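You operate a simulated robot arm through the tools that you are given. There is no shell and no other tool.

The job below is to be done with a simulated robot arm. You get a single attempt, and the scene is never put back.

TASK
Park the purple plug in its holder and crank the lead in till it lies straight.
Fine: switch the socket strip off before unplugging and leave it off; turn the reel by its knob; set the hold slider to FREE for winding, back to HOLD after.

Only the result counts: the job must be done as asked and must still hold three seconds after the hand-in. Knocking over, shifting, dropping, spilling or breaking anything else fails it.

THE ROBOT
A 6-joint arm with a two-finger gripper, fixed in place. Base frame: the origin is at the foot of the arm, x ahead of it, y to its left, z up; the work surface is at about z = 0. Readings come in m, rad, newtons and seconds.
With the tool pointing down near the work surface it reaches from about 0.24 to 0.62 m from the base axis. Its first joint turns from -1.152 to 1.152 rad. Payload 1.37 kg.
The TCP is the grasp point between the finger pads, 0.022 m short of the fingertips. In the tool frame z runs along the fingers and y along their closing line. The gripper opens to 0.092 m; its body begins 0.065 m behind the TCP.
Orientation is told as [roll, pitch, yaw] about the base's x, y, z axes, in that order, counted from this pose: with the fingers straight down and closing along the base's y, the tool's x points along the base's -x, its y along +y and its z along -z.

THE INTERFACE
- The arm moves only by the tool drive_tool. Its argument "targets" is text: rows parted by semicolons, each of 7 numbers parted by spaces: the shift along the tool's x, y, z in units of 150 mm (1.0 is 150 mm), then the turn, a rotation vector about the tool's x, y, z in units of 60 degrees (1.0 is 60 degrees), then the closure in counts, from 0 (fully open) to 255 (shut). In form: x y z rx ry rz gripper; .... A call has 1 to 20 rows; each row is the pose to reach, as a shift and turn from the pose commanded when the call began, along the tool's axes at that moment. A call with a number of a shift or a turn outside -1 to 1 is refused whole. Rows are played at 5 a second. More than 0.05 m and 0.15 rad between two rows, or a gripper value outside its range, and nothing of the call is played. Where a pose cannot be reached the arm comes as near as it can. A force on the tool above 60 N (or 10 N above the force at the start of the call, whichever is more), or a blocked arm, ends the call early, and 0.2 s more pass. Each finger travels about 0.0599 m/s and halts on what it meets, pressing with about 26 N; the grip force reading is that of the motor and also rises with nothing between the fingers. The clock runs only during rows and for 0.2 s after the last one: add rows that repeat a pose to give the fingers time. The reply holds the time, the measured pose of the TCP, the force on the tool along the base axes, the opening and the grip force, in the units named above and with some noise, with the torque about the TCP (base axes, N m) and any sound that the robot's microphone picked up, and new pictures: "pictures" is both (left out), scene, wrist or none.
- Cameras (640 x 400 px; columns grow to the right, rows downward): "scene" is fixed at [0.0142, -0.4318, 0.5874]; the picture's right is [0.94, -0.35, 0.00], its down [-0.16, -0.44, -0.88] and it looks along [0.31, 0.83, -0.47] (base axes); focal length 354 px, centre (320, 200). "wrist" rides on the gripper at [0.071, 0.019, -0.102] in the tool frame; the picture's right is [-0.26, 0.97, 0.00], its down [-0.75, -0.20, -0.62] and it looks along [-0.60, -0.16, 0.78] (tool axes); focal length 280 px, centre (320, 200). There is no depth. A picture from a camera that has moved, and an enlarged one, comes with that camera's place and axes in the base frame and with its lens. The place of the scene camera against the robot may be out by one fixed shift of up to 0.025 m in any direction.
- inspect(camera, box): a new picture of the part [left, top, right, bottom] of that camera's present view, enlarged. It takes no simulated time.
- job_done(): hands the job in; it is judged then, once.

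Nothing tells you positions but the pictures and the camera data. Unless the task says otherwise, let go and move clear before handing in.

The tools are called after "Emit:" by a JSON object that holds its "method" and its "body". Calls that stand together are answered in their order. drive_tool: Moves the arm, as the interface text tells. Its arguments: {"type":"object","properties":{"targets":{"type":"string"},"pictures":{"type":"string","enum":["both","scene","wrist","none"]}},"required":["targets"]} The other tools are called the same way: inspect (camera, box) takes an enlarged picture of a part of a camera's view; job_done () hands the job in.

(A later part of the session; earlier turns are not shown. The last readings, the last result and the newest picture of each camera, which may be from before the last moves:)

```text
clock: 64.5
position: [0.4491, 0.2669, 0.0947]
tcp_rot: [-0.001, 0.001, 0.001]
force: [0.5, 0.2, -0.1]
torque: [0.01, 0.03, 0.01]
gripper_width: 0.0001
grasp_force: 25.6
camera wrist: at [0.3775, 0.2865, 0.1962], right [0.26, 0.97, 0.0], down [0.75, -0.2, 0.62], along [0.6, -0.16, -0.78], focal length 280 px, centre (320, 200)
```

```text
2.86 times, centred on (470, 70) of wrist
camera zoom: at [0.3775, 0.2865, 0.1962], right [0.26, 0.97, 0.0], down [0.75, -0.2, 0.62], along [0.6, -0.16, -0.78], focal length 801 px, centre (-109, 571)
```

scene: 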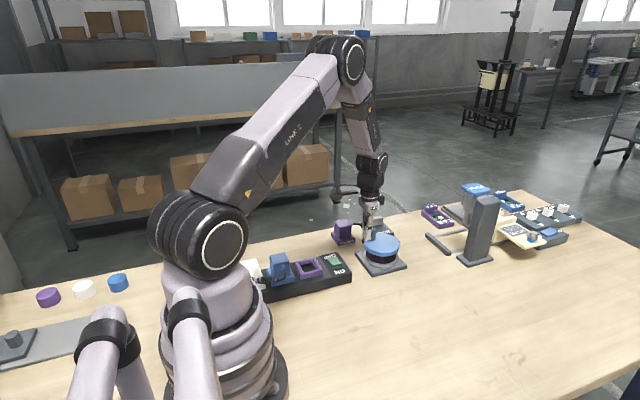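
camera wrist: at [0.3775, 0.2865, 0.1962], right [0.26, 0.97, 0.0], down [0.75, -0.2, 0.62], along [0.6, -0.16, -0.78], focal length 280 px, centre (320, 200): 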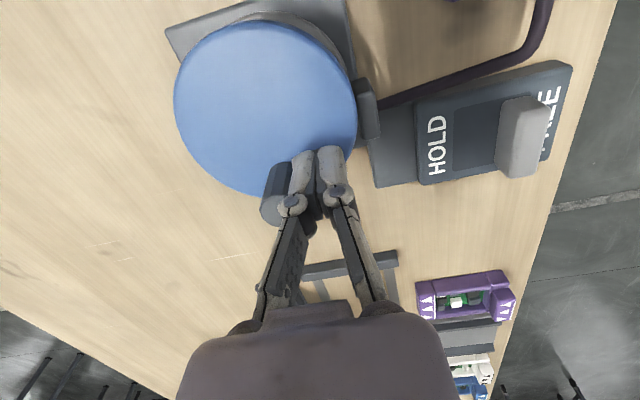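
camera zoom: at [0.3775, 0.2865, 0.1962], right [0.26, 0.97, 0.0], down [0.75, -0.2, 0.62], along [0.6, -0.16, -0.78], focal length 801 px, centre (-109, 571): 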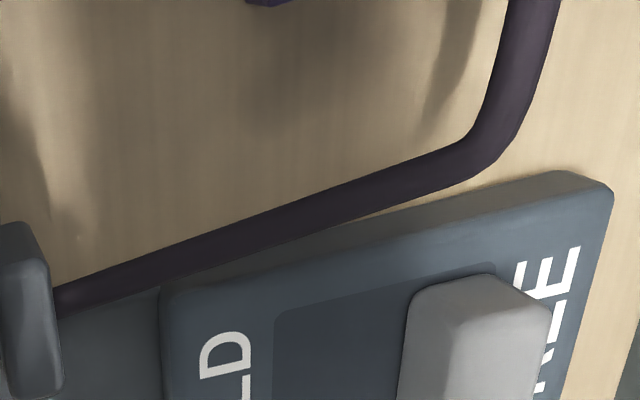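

The lead now runs straight from the guide to its stiff lead-out at the plug. Before pushing more I'll back the rod off and see whether the knob springs back, which would mean tension.

Emit:
{"method": "drive_tool", "body": {"targets": "0.028 0.02 0 0 0 0 255; 0.061 0.0513 0 0 0 0 255; 0.061 0.0513 0 0 0 0 255; 0.061 0.0513 0 0 0 0 255", "pictures": "wrist"}}

Emit:
{"method": "inspect", "body": {"camera": "scene", "box": [340, 195, 430, 265]}}

Emit:
{"method": "inspect", "body": {"camera": "wrist", "box": [280, 0, 640, 230]}}

```text
clock: 65.5
position: [0.4397, 0.2753, 0.0949]
tcp_rot: [0.0, 0.0, 0.002]
force: [-0.2, 0.1, 0.4]
torque: [-0.03, 0.0, 0.02]
gripper_width: 0.0003
grasp_force: 26.1
camera wrist: at [0.3682, 0.2942, 0.196], right [0.26, 0.97, 0.0], down [0.75, -0.2, 0.62], along [0.6, -0.16, -0.78], focal length 280 px, centre (320, 200)
```

wrist: 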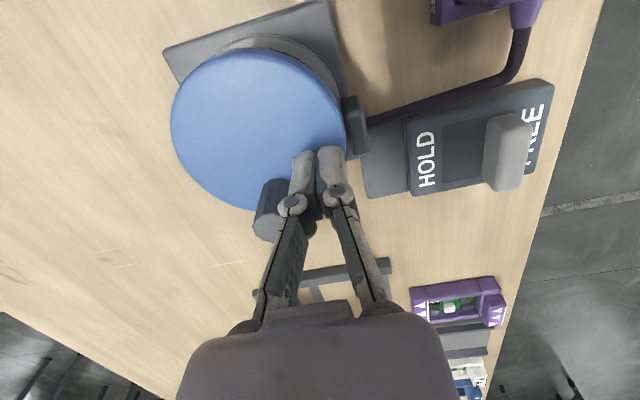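

```text
5.71 times, centred on (385, 230) of scene
camera zoom: at [0.0142, -0.4318, 0.5874], right [0.94, -0.35, 0.0], down [-0.16, -0.44, -0.88], along [0.31, 0.83, -0.47], focal length 2025 px, centre (-51, 29)
```

zoom: 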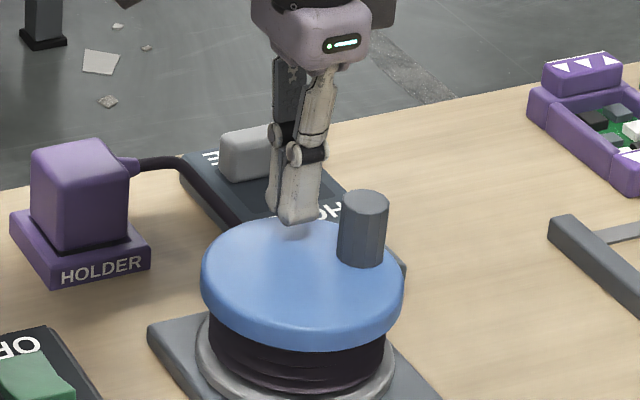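

```text
1.74 times, centred on (460, 115) of wrist
camera zoom: at [0.3682, 0.2942, 0.196], right [0.26, 0.97, 0.0], down [0.75, -0.2, 0.62], along [0.6, -0.16, -0.78], focal length 488 px, centre (76, 348)
```

zoom: 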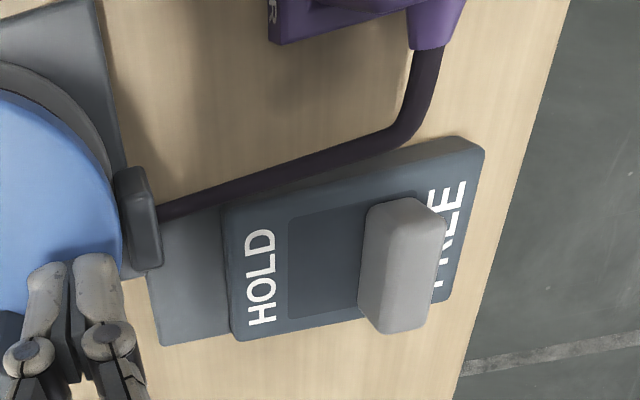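

The knob stayed put, so there's no tension. I'll push 10° further, come back to exactly this viewpoint, and compare the lead's shape to see if any slack was left.

Emit:
{"method": "drive_tool", "body": {"targets": "-0.033 -0.0233 0 0 0 0 255; -0.061 -0.0513 0 0 0 0 255; -0.0737 -0.0673 0 0 0 0 255; -0.0843 -0.0843 0 0 0 0 255; -0.0843 -0.0843 0 0 0 0 255", "pictures": "wrist"}}

Emit:
{"method": "inspect", "body": {"camera": "scene", "box": [340, 210, 390, 245]}}

Emit:
{"method": "drive_tool", "body": {"targets": "0.0233 0.033 0 0 0 0 255; 0.0843 0.0843 0 0 0 0 255; 0.0843 0.0843 0 0 0 0 255", "pictures": "wrist"}}

Emit:
{"method": "inspect", "body": {"camera": "wrist", "box": [280, 0, 640, 230]}}

Emit:
{"method": "inspect", "body": {"camera": "scene", "box": [340, 195, 430, 265]}}

```text
clock: 66.7
position: [0.4534, 0.2637, 0.0933]
tcp_rot: [0.0, 0.0, 0.001]
force: [1.2, 0.0, 0.3]
torque: [0.01, -0.01, 0.04]
gripper_width: 0.0002
grasp_force: 25.6
camera wrist: at [0.3815, 0.2819, 0.1958], right [0.26, 0.97, 0.0], down [0.75, -0.2, 0.62], along [0.6, -0.16, -0.78], focal length 280 px, centre (320, 200)
```

wrist: 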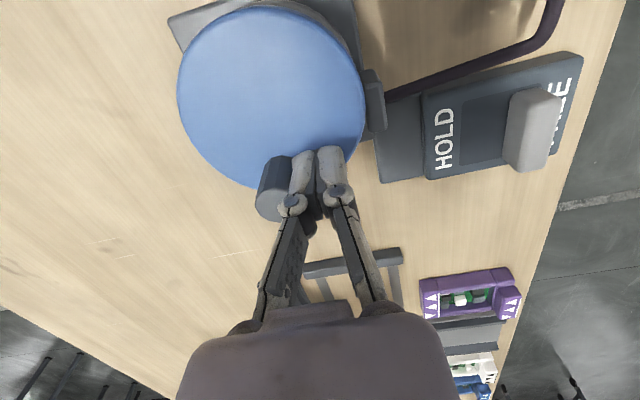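

```text
11.43 times, centred on (365, 228) of scene
camera zoom: at [0.0142, -0.4318, 0.5874], right [0.94, -0.35, 0.0], down [-0.16, -0.44, -0.88], along [0.31, 0.83, -0.47], focal length 4050 px, centre (-194, -114)
```

zoom: 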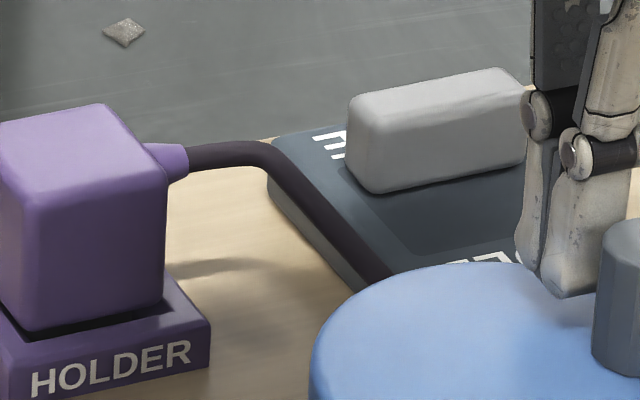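

```text
clock: 67.5
position: [0.441, 0.2756, 0.0942]
tcp_rot: [0.002, 0.001, 0.001]
force: [0.0, 0.4, -0.5]
torque: [0.02, -0.02, -0.05]
gripper_width: 0.0
grasp_force: 26.1
camera wrist: at [0.369, 0.2951, 0.1957], right [0.26, 0.97, 0.0], down [0.75, -0.2, 0.62], along [0.6, -0.16, -0.78], focal length 280 px, centre (320, 200)
```

wrist: 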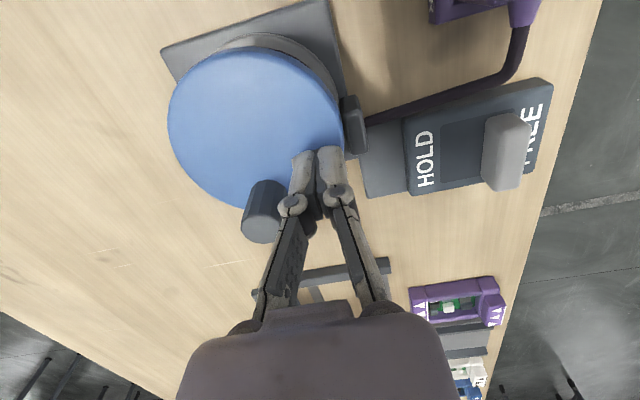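

```text
1.74 times, centred on (460, 115) of wrist
camera zoom: at [0.369, 0.2951, 0.1957], right [0.26, 0.97, 0.0], down [0.75, -0.2, 0.62], along [0.6, -0.16, -0.78], focal length 488 px, centre (76, 348)
```

zoom: 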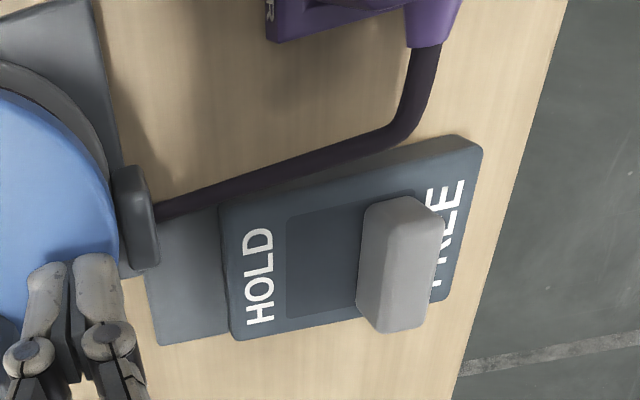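

```text
5.71 times, centred on (385, 230) of scene
camera zoom: at [0.0142, -0.4318, 0.5874], right [0.94, -0.35, 0.0], down [-0.16, -0.44, -0.88], along [0.31, 0.83, -0.47], focal length 2025 px, centre (-51, 29)
```

zoom: 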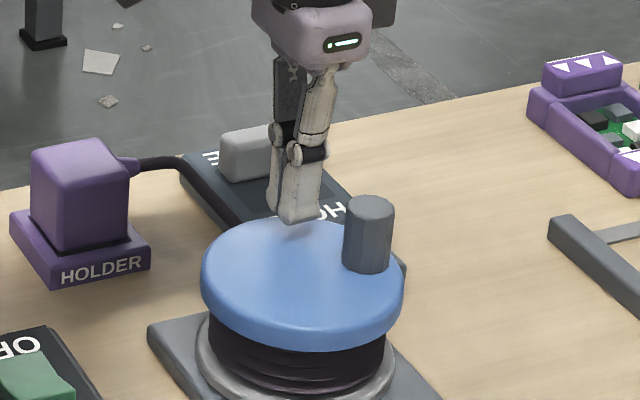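

Emit:
{"method": "inspect", "body": {"camera": "scene", "box": [340, 210, 390, 245]}}

Emit:
{"method": "inspect", "body": {"camera": "scene", "box": [365, 220, 415, 275]}}

```text
11.43 times, centred on (365, 228) of scene
camera zoom: at [0.0142, -0.4318, 0.5874], right [0.94, -0.35, 0.0], down [-0.16, -0.44, -0.88], along [0.31, 0.83, -0.47], focal length 4050 px, centre (-194, -114)
```

zoom: 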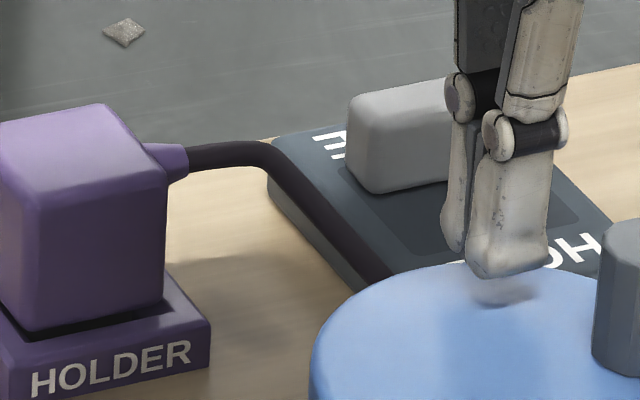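

```text
7.27 times, centred on (390, 248) of scene
camera zoom: at [0.0142, -0.4318, 0.5874], right [0.94, -0.35, 0.0], down [-0.16, -0.44, -0.88], along [0.31, 0.83, -0.47], focal length 2577 px, centre (-189, -146)
```

zoom: 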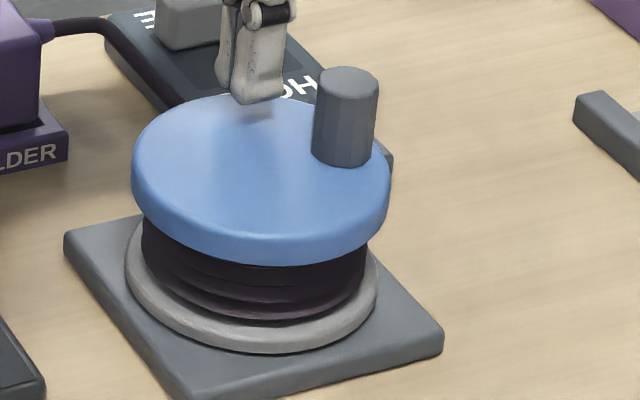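

The lead's shape is the same after another 10°, so it was already fully straight and I may have wound slightly past. To end right at the just-straight point, I'll straddle the knob with open fingers, which lets me ease it either way.

Emit:
{"method": "drive_tool", "body": {"targets": "0 0 -0.15 0 0 0 255; 0 0 -0.367 0 0 0 230; -0.05 -0.12 -0.367 0 0 0 180; -0.107 -0.244 -0.367 0 0 0 155; -0.107 -0.244 -0.367 0 0 0 155; -0.107 -0.244 -0.367 0 0 0 155", "pictures": "both"}}

Emit:
{"method": "inspect", "body": {"camera": "wrist", "box": [180, 60, 480, 260]}}

```text
clock: 68.9
position: [0.4567, 0.239, 0.1481]
tcp_rot: [-0.002, 0.0, 0.003]
force: [0.0, -0.5, 0.1]
torque: [0.0, -0.04, 0.0]
gripper_width: 0.0358
grasp_force: 0.1
camera wrist: at [0.3849, 0.2582, 0.2505], right [0.26, 0.97, 0.0], down [0.75, -0.2, 0.62], along [0.6, -0.16, -0.78], focal length 280 px, centre (320, 200)
```

scene: 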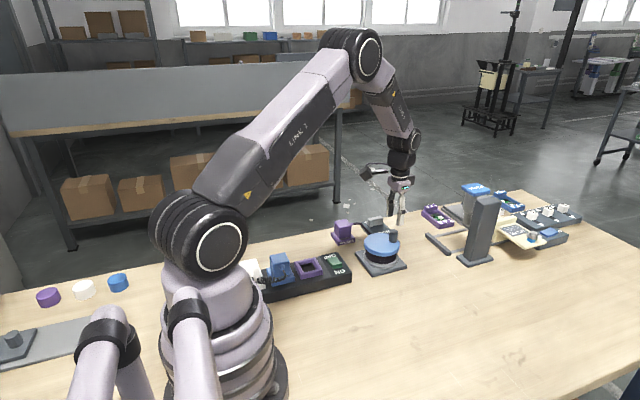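
wrist: 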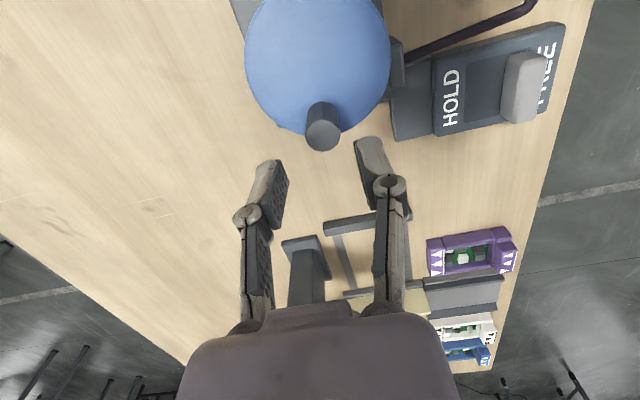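

```text
2.00 times, centred on (330, 160) of wrist
camera zoom: at [0.3849, 0.2582, 0.2505], right [0.26, 0.97, 0.0], down [0.75, -0.2, 0.62], along [0.6, -0.16, -0.78], focal length 561 px, centre (300, 280)
```

zoom: 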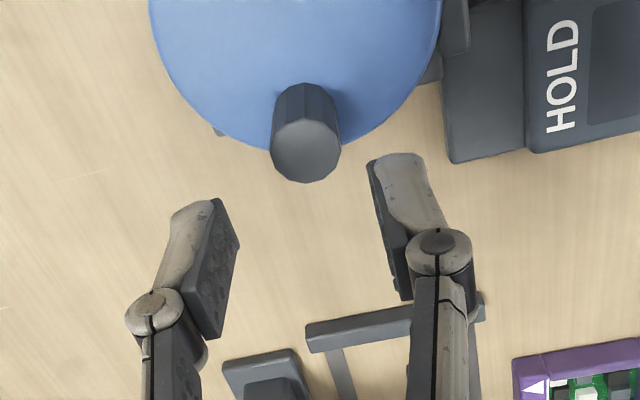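

The fingers are centred over the knob at about (0.458, 0.240) with about 7 mm of clearance each side. I'll lower astride it.

Emit:
{"method": "drive_tool", "body": {"targets": "0 0 0.12 0 0 0 155; 0 0 0.24 0 0 0 155; 0 0 0.32 0 0 0 155; 0 0 0.353 0 0 0 155; 0 0 0.353 0 0 0 165", "pictures": "wrist"}}

Emit:
{"method": "inspect", "body": {"camera": "scene", "box": [340, 195, 430, 265]}}

Emit:
{"method": "inspect", "body": {"camera": "wrist", "box": [180, 0, 540, 230]}}

```text
clock: 70.1
position: [0.4563, 0.2392, 0.0959]
tcp_rot: [0.002, 0.001, 0.002]
force: [-1.5, -0.4, 0.2]
torque: [-0.01, 0.01, 0.0]
gripper_width: 0.0322
grasp_force: 0.0
camera wrist: at [0.3845, 0.2591, 0.1977], right [0.26, 0.97, 0.0], down [0.75, -0.2, 0.62], along [0.6, -0.16, -0.78], focal length 280 px, centre (320, 200)
```

wrist: 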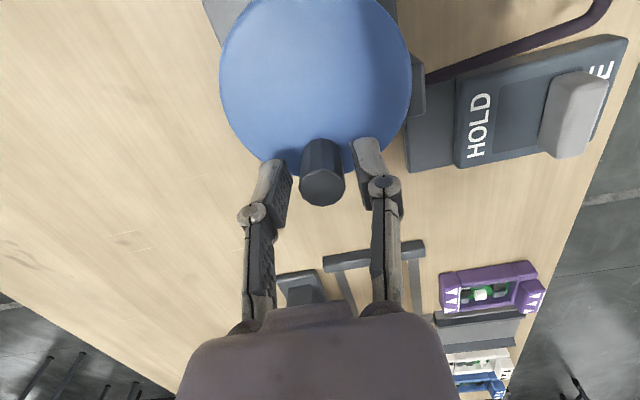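

```text
5.71 times, centred on (385, 230) of scene
camera zoom: at [0.0142, -0.4318, 0.5874], right [0.94, -0.35, 0.0], down [-0.16, -0.44, -0.88], along [0.31, 0.83, -0.47], focal length 2025 px, centre (-51, 29)
```

zoom: 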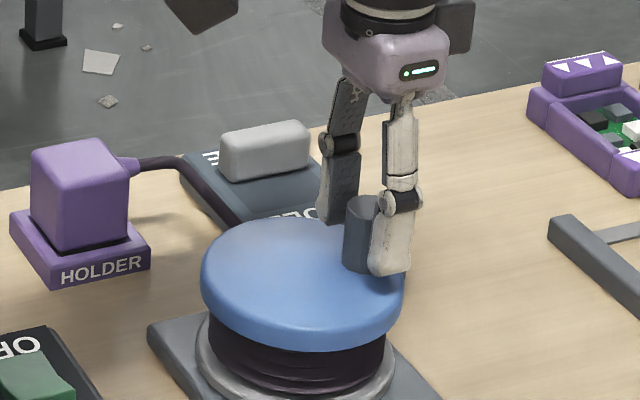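

```text
1.74 times, centred on (360, 115) of wrist
camera zoom: at [0.3845, 0.2591, 0.1977], right [0.26, 0.97, 0.0], down [0.75, -0.2, 0.62], along [0.6, -0.16, -0.78], focal length 488 px, centre (250, 348)
```

zoom: 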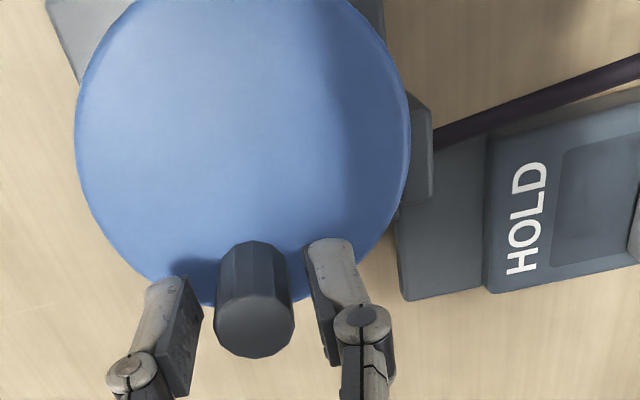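

Emit:
{"method": "drive_tool", "body": {"targets": "-0.003 0 0 0 0 0 175; -0.003 0 0 0 0 0 183; -0.003 0.02 0 0 0 0 183; -0.003 0.035 0 0 0 0 183; -0.003 0.05 0 0 0 0 183; -0.003 0.05 0 0 0 0 183", "pictures": "wrist"}}

Emit:
{"method": "inspect", "body": {"camera": "scene", "box": [340, 210, 390, 245]}}

Emit:
{"method": "inspect", "body": {"camera": "scene", "box": [340, 195, 430, 265]}}

```text
clock: 71.5
position: [0.4578, 0.247, 0.0959]
tcp_rot: [0.002, 0.0, 0.002]
force: [-0.4, -1.9, 0.3]
torque: [-0.03, 0.04, -0.03]
gripper_width: 0.0264
grasp_force: 0.4
camera wrist: at [0.385, 0.2665, 0.1984], right [0.26, 0.97, 0.0], down [0.75, -0.2, 0.63], along [0.6, -0.16, -0.78], focal length 280 px, centre (320, 200)
```

wrist: 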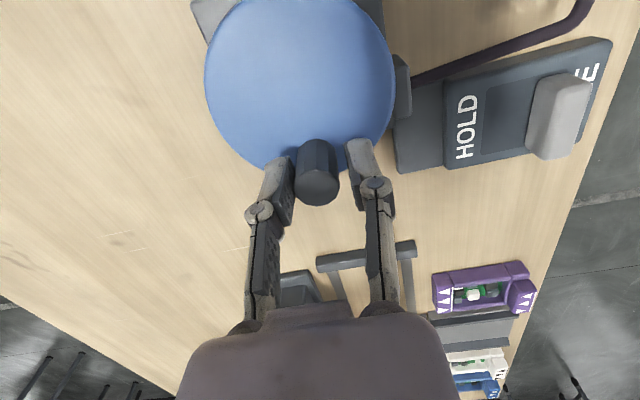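

```text
11.43 times, centred on (365, 228) of scene
camera zoom: at [0.0142, -0.4318, 0.5874], right [0.94, -0.35, 0.0], down [-0.16, -0.44, -0.88], along [0.31, 0.83, -0.47], focal length 4050 px, centre (-194, -114)
```

zoom: 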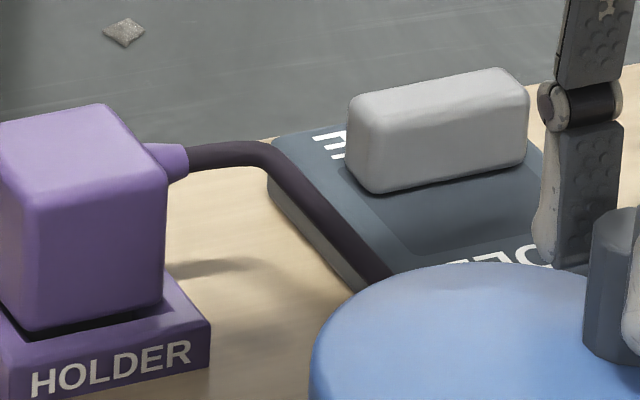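

```text
5.71 times, centred on (385, 230) of scene
camera zoom: at [0.0142, -0.4318, 0.5874], right [0.94, -0.35, 0.0], down [-0.16, -0.44, -0.88], along [0.31, 0.83, -0.47], focal length 2025 px, centre (-51, 29)
```

zoom: 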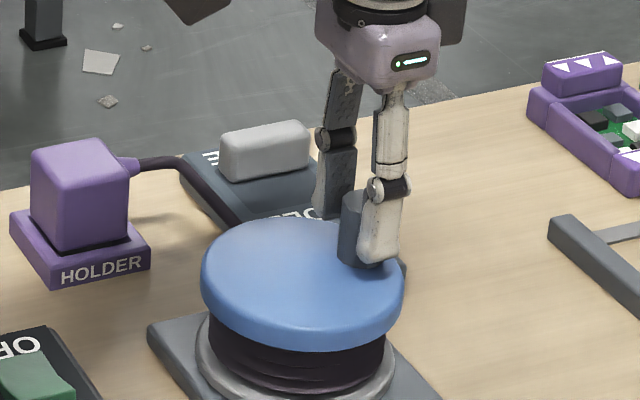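

Emit:
{"method": "drive_tool", "body": {"targets": "0 0.013 0 0 0 0 183; 0 0.027 0 0 0 0 183; 0 0.027 0 0 0 0 183; 0 0.027 0 0 0 0 183", "pictures": "none"}}

Emit:
{"method": "inspect", "body": {"camera": "scene", "box": [340, 210, 390, 245]}}

Emit:
{"method": "inspect", "body": {"camera": "wrist", "box": [380, 0, 640, 160]}}

```text
clock: 72.5
position: [0.458, 0.2508, 0.0974]
tcp_rot: [0.002, -0.001, 0.002]
force: [-0.5, -1.2, 0.6]
torque: [-0.01, -0.01, -0.05]
gripper_width: 0.0265
grasp_force: 0.3
```

```text
11.43 times, centred on (365, 228) of scene
camera zoom: at [0.0142, -0.4318, 0.5874], right [0.94, -0.35, 0.0], down [-0.16, -0.44, -0.88], along [0.31, 0.83, -0.47], focal length 4050 px, centre (-194, -114)
```

zoom: 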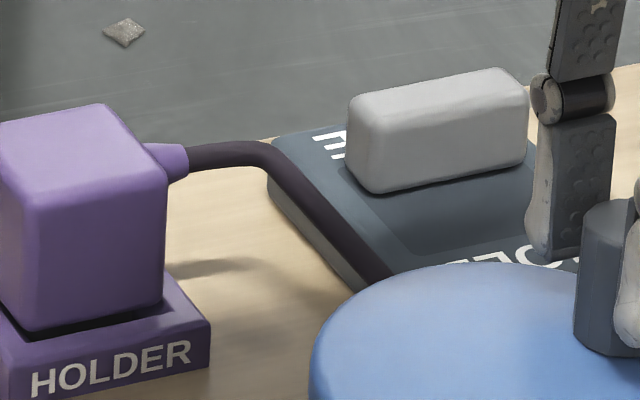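

```text
2.46 times, centred on (510, 80) of wrist
camera zoom: at [0.3853, 0.2702, 0.1981], right [0.26, 0.97, 0.0], down [0.75, -0.2, 0.62], along [0.6, -0.16, -0.78], focal length 690 px, centre (-148, 495)
```

zoom: 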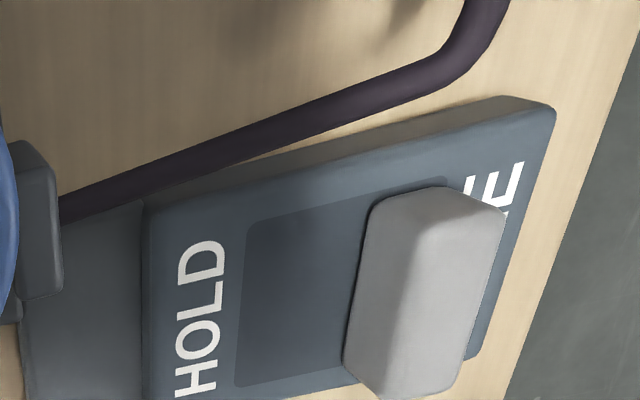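

Emit:
{"method": "drive_tool", "body": {"targets": "0 0.013 0 0 0 0 183; 0 0.027 0 0 0 0 183; 0 0.027 0 0 0 0 183; 0 0.027 0 0 0 0 183", "pictures": "none"}}

Emit:
{"method": "inspect", "body": {"camera": "scene", "box": [340, 210, 390, 245]}}

Emit:
{"method": "inspect", "body": {"camera": "wrist", "box": [380, 0, 640, 160]}}

```text
clock: 73.5
position: [0.4573, 0.255, 0.0971]
tcp_rot: [0.0, 0.001, 0.002]
force: [0.6, -0.9, 0.0]
torque: [-0.01, 0.01, 0.0]
gripper_width: 0.0264
grasp_force: 0.3
```

```text
11.43 times, centred on (365, 228) of scene
camera zoom: at [0.0142, -0.4318, 0.5874], right [0.94, -0.35, 0.0], down [-0.16, -0.44, -0.88], along [0.31, 0.83, -0.47], focal length 4050 px, centre (-194, -114)
```

zoom: 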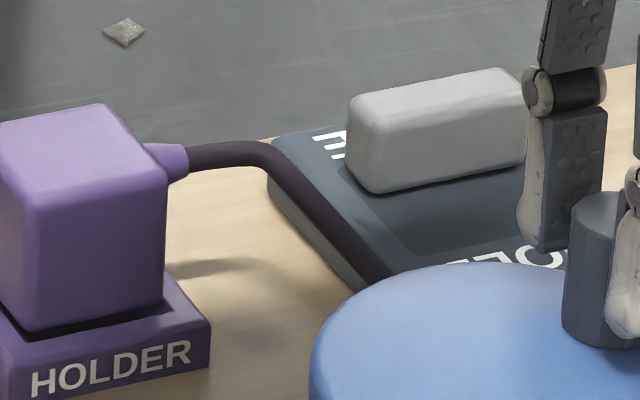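

```text
2.46 times, centred on (510, 80) of wrist
camera zoom: at [0.3852, 0.274, 0.1982], right [0.26, 0.97, 0.0], down [0.75, -0.2, 0.62], along [0.6, -0.16, -0.78], focal length 690 px, centre (-148, 495)
```

zoom: 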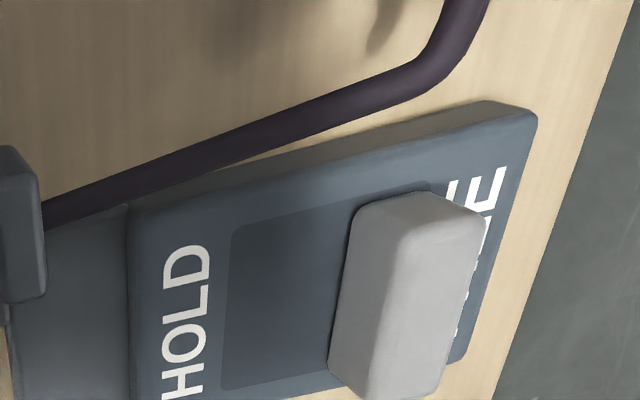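

Emit:
{"method": "drive_tool", "body": {"targets": "0.002 0.013 0 0 0 0 183; 0.005 0.027 0 0 0 0 183; 0.005 0.027 0 0 0 0 183; 0.005 0.027 0 0 0 0 183", "pictures": "none"}}

Emit:
{"method": "inspect", "body": {"camera": "scene", "box": [340, 210, 390, 245]}}

Emit:
{"method": "inspect", "body": {"camera": "wrist", "box": [380, 0, 640, 160]}}

```text
clock: 74.5
position: [0.4563, 0.2575, 0.0959]
tcp_rot: [0.001, -0.002, 0.0]
force: [-0.2, -0.6, -0.6]
torque: [-0.02, 0.0, -0.02]
gripper_width: 0.0269
grasp_force: 0.1
```

```text
11.43 times, centred on (365, 228) of scene
camera zoom: at [0.0142, -0.4318, 0.5874], right [0.94, -0.35, 0.0], down [-0.16, -0.44, -0.88], along [0.31, 0.83, -0.47], focal length 4050 px, centre (-194, -114)
```

zoom: 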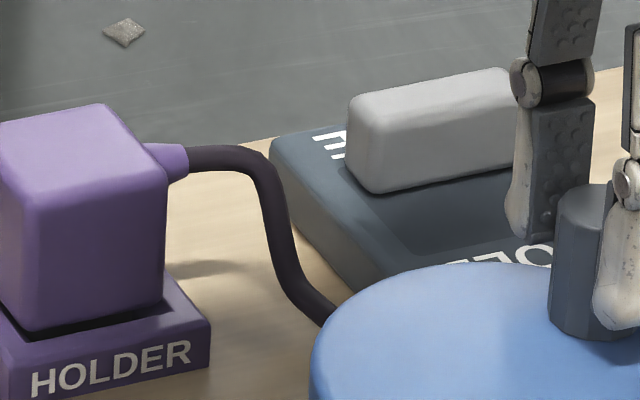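

```text
2.46 times, centred on (510, 80) of wrist
camera zoom: at [0.3844, 0.2779, 0.1982], right [0.26, 0.97, 0.0], down [0.75, -0.2, 0.62], along [0.6, -0.16, -0.78], focal length 690 px, centre (-148, 495)
```

zoom: 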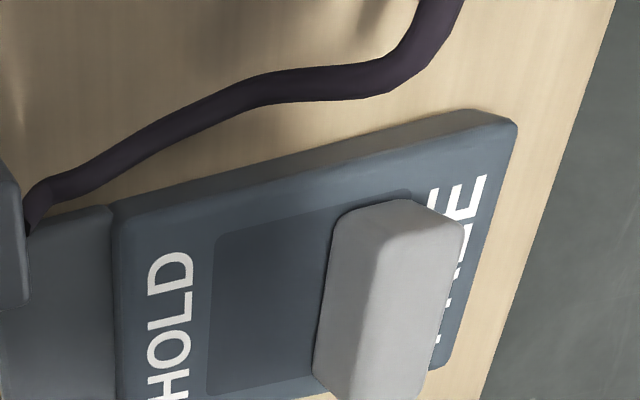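

Sag has just reappeared, so the just-straight point is within a few degrees of here. I'll wind back in by about 8° with the other finger.

Emit:
{"method": "drive_tool", "body": {"targets": "-0.003 -0.02 0 0 0 0 183; -0.003 -0.04 0 0 0 0 183; -0.003 -0.052 0 0 0 0 183; -0.003 -0.062 0 0 0 0 183; -0.003 -0.062 0 0 0 0 183", "pictures": "none"}}

Emit:
{"method": "inspect", "body": {"camera": "scene", "box": [340, 210, 390, 245]}}

Emit:
{"method": "inspect", "body": {"camera": "wrist", "box": [380, 0, 640, 160]}}

```text
clock: 75.7
position: [0.4578, 0.2497, 0.0962]
tcp_rot: [-0.001, 0.0, 0.001]
force: [0.4, 0.2, 0.3]
torque: [0.06, -0.01, 0.02]
gripper_width: 0.0268
grasp_force: 0.3
```

```text
11.43 times, centred on (365, 228) of scene
camera zoom: at [0.0142, -0.4318, 0.5874], right [0.94, -0.35, 0.0], down [-0.16, -0.44, -0.88], along [0.31, 0.83, -0.47], focal length 4050 px, centre (-194, -114)
```

zoom: 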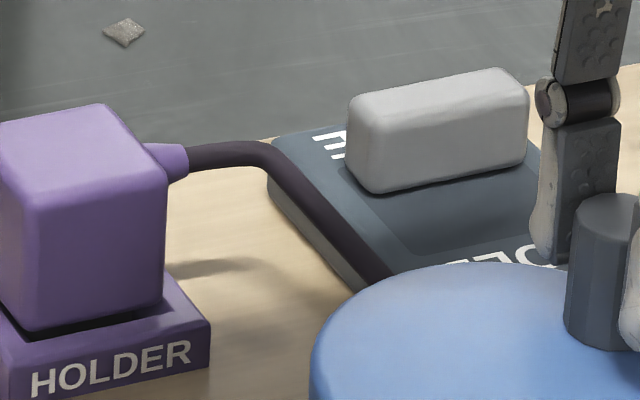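

```text
2.46 times, centred on (510, 80) of wrist
camera zoom: at [0.3855, 0.2684, 0.1982], right [0.26, 0.97, 0.0], down [0.75, -0.2, 0.62], along [0.6, -0.16, -0.78], focal length 690 px, centre (-148, 495)
```

zoom: 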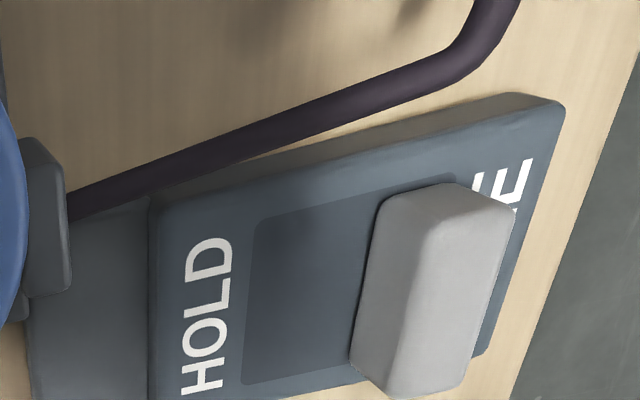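

The lead is straight again, within a couple of millimetres of the threshold. I'll centre off the knob without touching it, rise, and go to the slider.

Emit:
{"method": "drive_tool", "body": {"targets": "0 0.017 0 0 0 0 170; 0 0.017 0 0 0 0 155; 0 0.017 -0.15 0 0 0 155; 0 0.017 -0.4 0 0 0 155; 0 0.017 -0.55 0 0 0 155; 0 0.017 -0.55 0 0 0 155", "pictures": "wrist"}}

Emit:
{"method": "inspect", "body": {"camera": "scene", "box": [340, 195, 430, 265]}}

```text
clock: 77.1
position: [0.4573, 0.2548, 0.1788]
tcp_rot: [-0.001, 0.0, 0.003]
force: [-0.6, -0.1, -0.3]
torque: [-0.03, 0.01, 0.02]
gripper_width: 0.0363
grasp_force: 0.0
camera wrist: at [0.3853, 0.2728, 0.2802], right [0.26, 0.97, 0.0], down [0.75, -0.2, 0.62], along [0.6, -0.16, -0.78], focal length 280 px, centre (320, 200)
```

wrist: 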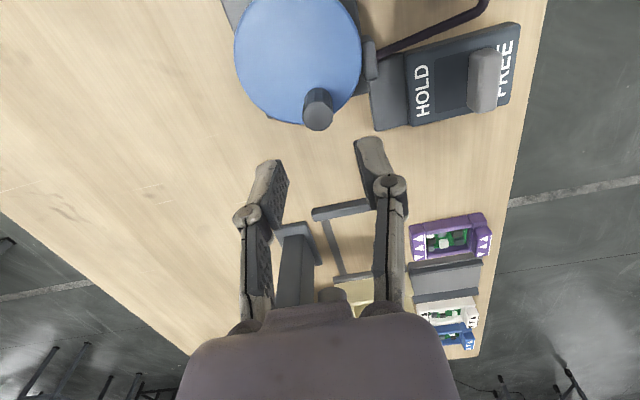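

```text
5.71 times, centred on (385, 230) of scene
camera zoom: at [0.0142, -0.4318, 0.5874], right [0.94, -0.35, 0.0], down [-0.16, -0.44, -0.88], along [0.31, 0.83, -0.47], focal length 2025 px, centre (-51, 29)
```

zoom: 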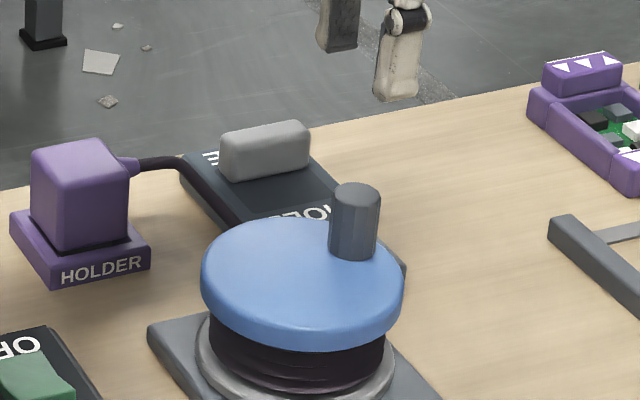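

The lead stays straight. I'll move above the slider knob at about (0.477, 0.387).

Emit:
{"method": "drive_tool", "body": {"targets": "-0.03 0.2 0 0 0 0 150; -0.06 0.45 0 0 0 0 150; -0.1 0.7 0 0 0 0 150; -0.13 0.88 0.1 0 0 0 150; -0.13 0.88 0.35 0 0 0 150; -0.13 0.88 0.35 0 0 0 150", "pictures": "wrist"}}

Emit:
{"method": "inspect", "body": {"camera": "wrist", "box": [200, 40, 440, 220]}}

```text
clock: 78.5
position: [0.4753, 0.385, 0.1248]
tcp_rot: [0.0, 0.0, 0.002]
force: [0.4, -0.1, -1.2]
torque: [0.0, -0.04, 0.0]
gripper_width: 0.0381
grasp_force: 0.0
camera wrist: at [0.4025, 0.4049, 0.2266], right [0.26, 0.97, 0.0], down [0.75, -0.2, 0.62], along [0.6, -0.16, -0.78], focal length 280 px, centre (320, 200)
```

wrist: 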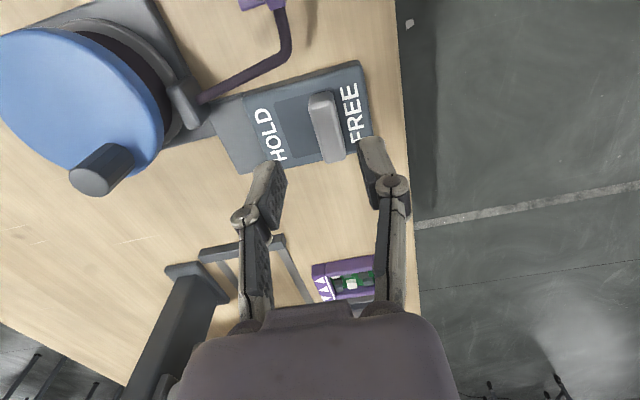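

```text
2.22 times, centred on (320, 130) of wrist
camera zoom: at [0.4025, 0.4049, 0.2266], right [0.26, 0.97, 0.0], down [0.75, -0.2, 0.62], along [0.6, -0.16, -0.78], focal length 623 px, centre (320, 356)
```

zoom: 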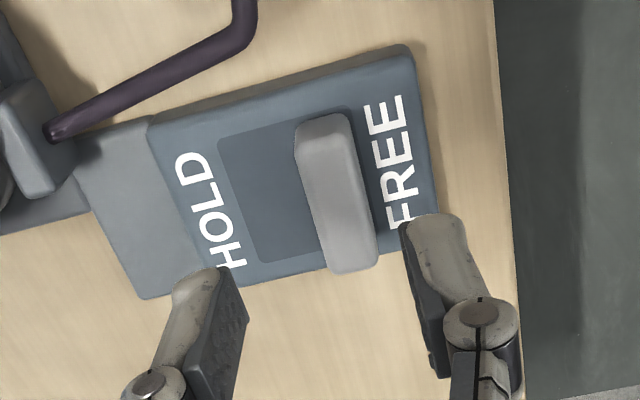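

The slider knob is centred at about (0.485, 0.387). I'll lower astride it.

Emit:
{"method": "drive_tool", "body": {"targets": "-0.01 0.01 0.15 0 0 0 150; -0.01 0.01 0.3 0 0 0 150; -0.01 0.01 0.42 0 0 0 150; -0.01 0.01 0.5 0 0 0 150; -0.01 0.01 0.55 0 0 0 150; -0.01 0.01 0.55 0 0 0 150", "pictures": "wrist"}}

Emit:
{"method": "inspect", "body": {"camera": "wrist", "box": [200, 80, 440, 260]}}

Emit:
{"method": "inspect", "body": {"camera": "scene", "box": [340, 195, 410, 250]}}

```text
clock: 79.9
position: [0.4776, 0.3856, 0.0432]
tcp_rot: [0.002, 0.0, 0.001]
force: [0.5, -0.2, -0.2]
torque: [0.0, -0.02, -0.01]
gripper_width: 0.0377
grasp_force: 0.0
camera wrist: at [0.4052, 0.4044, 0.1452], right [0.26, 0.97, 0.0], down [0.75, -0.2, 0.63], along [0.6, -0.16, -0.78], focal length 280 px, centre (320, 200)
```

wrist: 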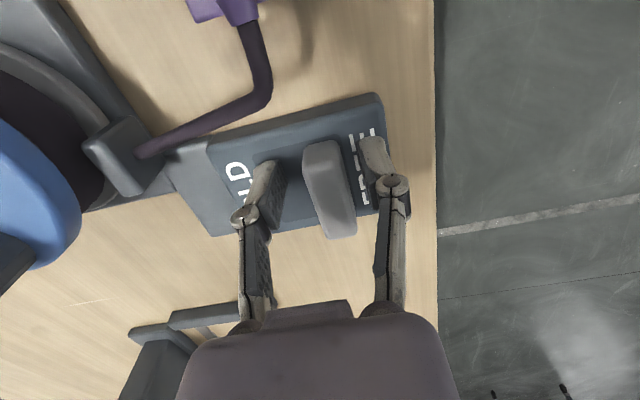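

```text
2.22 times, centred on (320, 170) of wrist
camera zoom: at [0.4052, 0.4044, 0.1452], right [0.26, 0.97, 0.0], down [0.75, -0.2, 0.63], along [0.6, -0.16, -0.78], focal length 623 px, centre (320, 267)
```

zoom: 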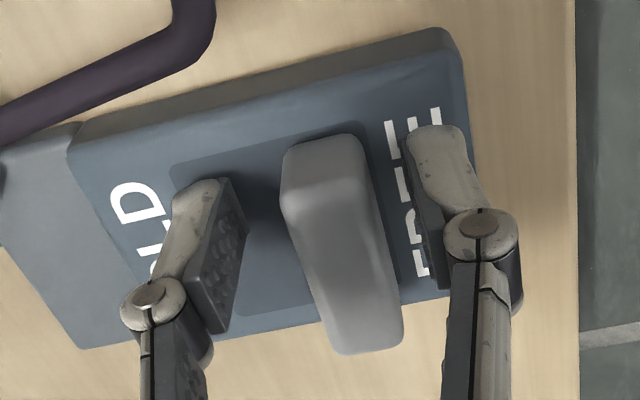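

```text
7.27 times, centred on (375, 222) of scene
camera zoom: at [0.0142, -0.4318, 0.5874], right [0.94, -0.35, 0.0], down [-0.16, -0.44, -0.88], along [0.31, 0.83, -0.47], focal length 2577 px, centre (-80, 36)
```

zoom: 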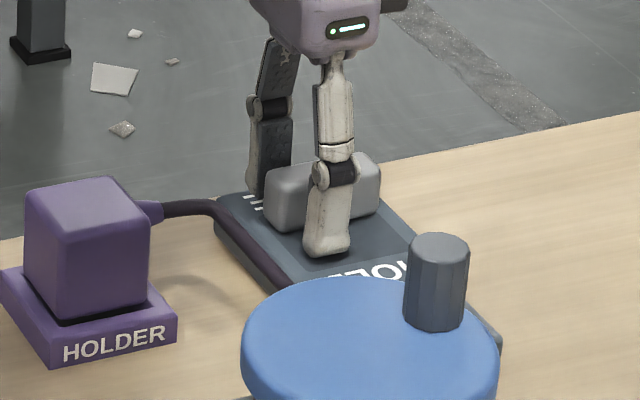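

Emit:
{"method": "drive_tool", "body": {"targets": "0 0 0 0 0 0 170; 0 0 0 0 0 0 188; 0 -0.03 0 0 0 0 188; 0 -0.06 0 0 0 0 188; 0 -0.09 0 0 0 0 188; 0 -0.12 0 0 0 0 188; 0 -0.14 0 0 0 0 188; 0 -0.14 0 0 0 0 188", "pictures": "wrist"}}

Emit:
{"method": "inspect", "body": {"camera": "wrist", "box": [200, 80, 440, 260]}}

```text
clock: 81.7
position: [0.4788, 0.3645, 0.0435]
tcp_rot: [0.0, -0.002, 0.003]
force: [-0.1, -0.1, -0.4]
torque: [0.01, -0.01, -0.03]
gripper_width: 0.0241
grasp_force: 0.0
camera wrist: at [0.4063, 0.3832, 0.1457], right [0.26, 0.97, 0.0], down [0.75, -0.2, 0.62], along [0.6, -0.16, -0.78], focal length 280 px, centre (320, 200)
```

wrist: 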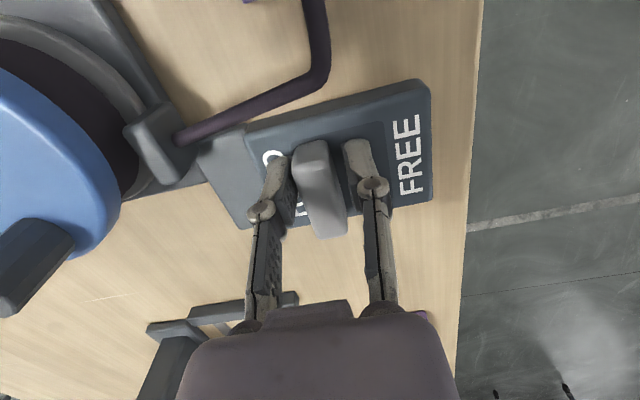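

```text
2.22 times, centred on (320, 170) of wrist
camera zoom: at [0.4063, 0.3832, 0.1457], right [0.26, 0.97, 0.0], down [0.75, -0.2, 0.62], along [0.6, -0.16, -0.78], focal length 623 px, centre (320, 267)
```

zoom: 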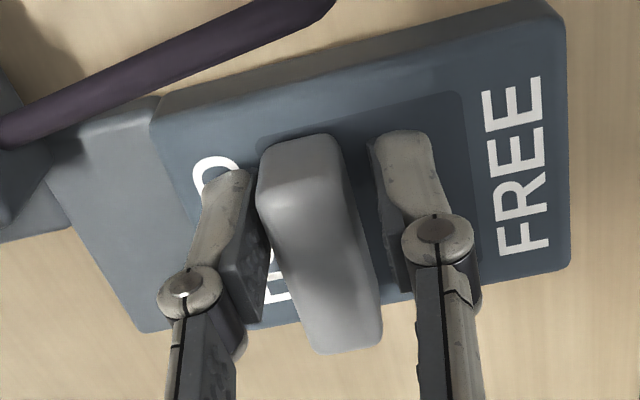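

The slider has moved to the HOLD end. I'll press lightly against the stop to be sure it is fully home.

Emit:
{"method": "drive_tool", "body": {"targets": "0 -0.02 0 0 0 0 188; 0 -0.04 0 0 0 0 188; 0 -0.055 0 0 0 0 188; 0 -0.065 0 0 0 0 188; 0 -0.065 0 0 0 0 188", "pictures": "wrist"}}

Emit:
{"method": "inspect", "body": {"camera": "wrist", "box": [200, 80, 440, 260]}}

```text
clock: 82.9
position: [0.4786, 0.3552, 0.0442]
tcp_rot: [0.003, 0.0, 0.001]
force: [0.1, 10.6, -5.4]
torque: [0.15, -0.09, -0.03]
gripper_width: 0.0303
grasp_force: 4.9
camera wrist: at [0.4061, 0.3745, 0.1458], right [0.26, 0.97, 0.0], down [0.75, -0.2, 0.62], along [0.6, -0.16, -0.78], focal length 280 px, centre (320, 200)
```

wrist: 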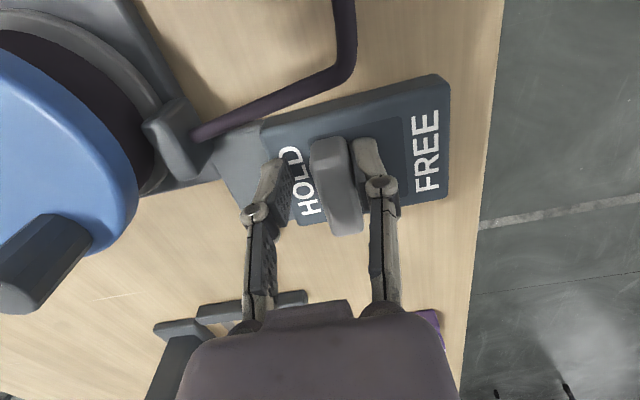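

```text
2.22 times, centred on (320, 170) of wrist
camera zoom: at [0.4061, 0.3745, 0.1458], right [0.26, 0.97, 0.0], down [0.75, -0.2, 0.62], along [0.6, -0.16, -0.78], focal length 623 px, centre (320, 267)
```

zoom: 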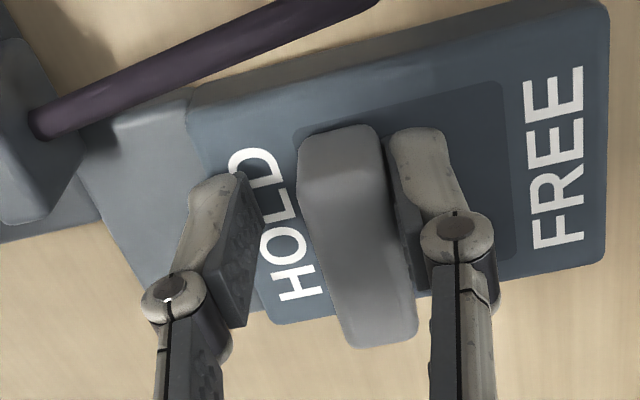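

The slider is home at HOLD. I'll centre off it, rise clear, and inspect everything.

Emit:
{"method": "drive_tool", "body": {"targets": "0 0.03 0 0 0 0 175; 0 0.047 0 0 0 0 160; 0 0.047 -0.1 0 0 0 160; 0 0.047 -0.3 0 0 0 160; 0 0.047 -0.55 0 0 0 160; 0 0.047 -0.8 0 0 0 160; 0 0.047 -1.0 0 0 0 160; 0 0.047 -1.0 0 0 0 160", "pictures": "both"}}

Emit:
{"method": "inspect", "body": {"camera": "scene", "box": [340, 195, 430, 265]}}

Emit:
{"method": "inspect", "body": {"camera": "wrist", "box": [120, 0, 400, 170]}}

```text
clock: 84.7
position: [0.4763, 0.3612, 0.1939]
tcp_rot: [0.0, 0.0, 0.003]
force: [-0.2, 0.1, 0.1]
torque: [0.01, 0.01, 0.01]
gripper_width: 0.0345
grasp_force: 0.0
camera wrist: at [0.4038, 0.3805, 0.2962], right [0.26, 0.97, 0.0], down [0.75, -0.2, 0.62], along [0.6, -0.16, -0.78], focal length 280 px, centre (320, 200)
```

scene: 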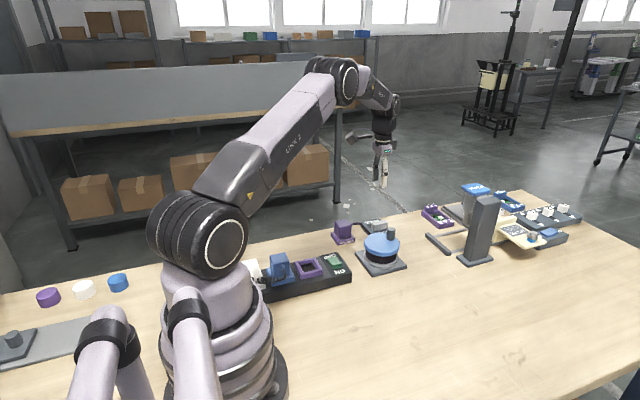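
wrist: 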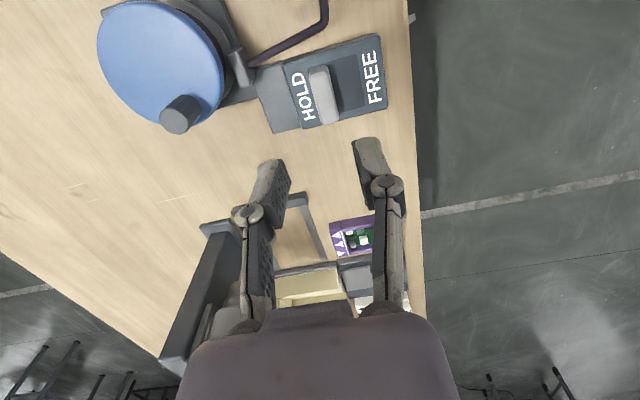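

```text
5.71 times, centred on (385, 230) of scene
camera zoom: at [0.0142, -0.4318, 0.5874], right [0.94, -0.35, 0.0], down [-0.16, -0.44, -0.88], along [0.31, 0.83, -0.47], focal length 2025 px, centre (-51, 29)
```

zoom: 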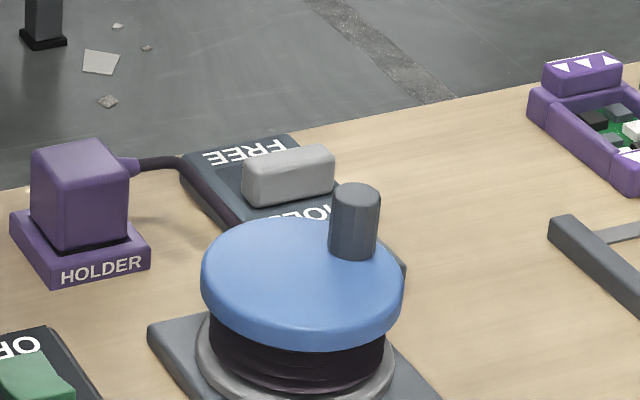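

```text
2.29 times, centred on (260, 85) of wrist
camera zoom: at [0.4038, 0.3805, 0.2962], right [0.26, 0.97, 0.0], down [0.75, -0.2, 0.62], along [0.6, -0.16, -0.78], focal length 641 px, centre (457, 463)
```

zoom: 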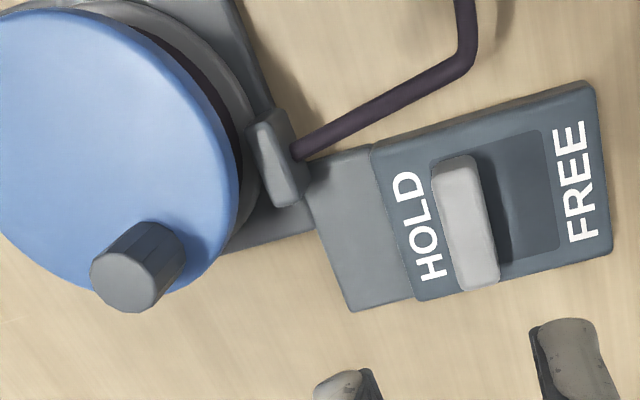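

Everything looks right: slider at HOLD, lead straight from the guide to the plug's lead-out, plug seated. I want to make sure the lead is really wound in and not just resting at the edge of slack, so I'll reopen the slider and feel gently for tautness.

Emit:
{"method": "drive_tool", "body": {"targets": "0 0 0.2 0 0 0 155; 0 0 0.45 0 0 0 150; 0 0 0.7 0 0 0 150; 0 0 0.88 0 0 0 150; 0 0 1.0 0 0 0 150; 0 0 1.0 0 0 0 170; 0 0 1.0 0 0 0 188; 0 0 1.0 0 0 0 188", "pictures": "wrist"}}

Emit:
{"method": "inspect", "body": {"camera": "wrist", "box": [200, 80, 440, 260]}}

```text
clock: 86.5
position: [0.4756, 0.361, 0.0443]
tcp_rot: [-0.001, 0.0, 0.003]
force: [0.2, 0.2, 0.4]
torque: [0.01, 0.01, -0.01]
gripper_width: 0.0242
grasp_force: 0.0
camera wrist: at [0.4038, 0.3805, 0.1469], right [0.26, 0.97, 0.0], down [0.75, -0.2, 0.62], along [0.6, -0.16, -0.78], focal length 280 px, centre (320, 200)
```

wrist: 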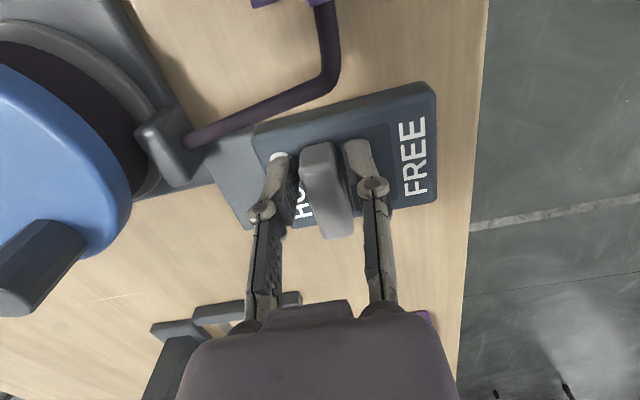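

```text
2.22 times, centred on (320, 170) of wrist
camera zoom: at [0.4038, 0.3805, 0.1469], right [0.26, 0.97, 0.0], down [0.75, -0.2, 0.62], along [0.6, -0.16, -0.78], focal length 623 px, centre (320, 267)
```

zoom: 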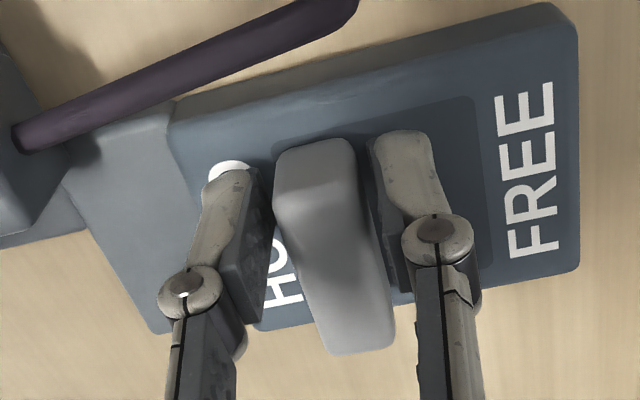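

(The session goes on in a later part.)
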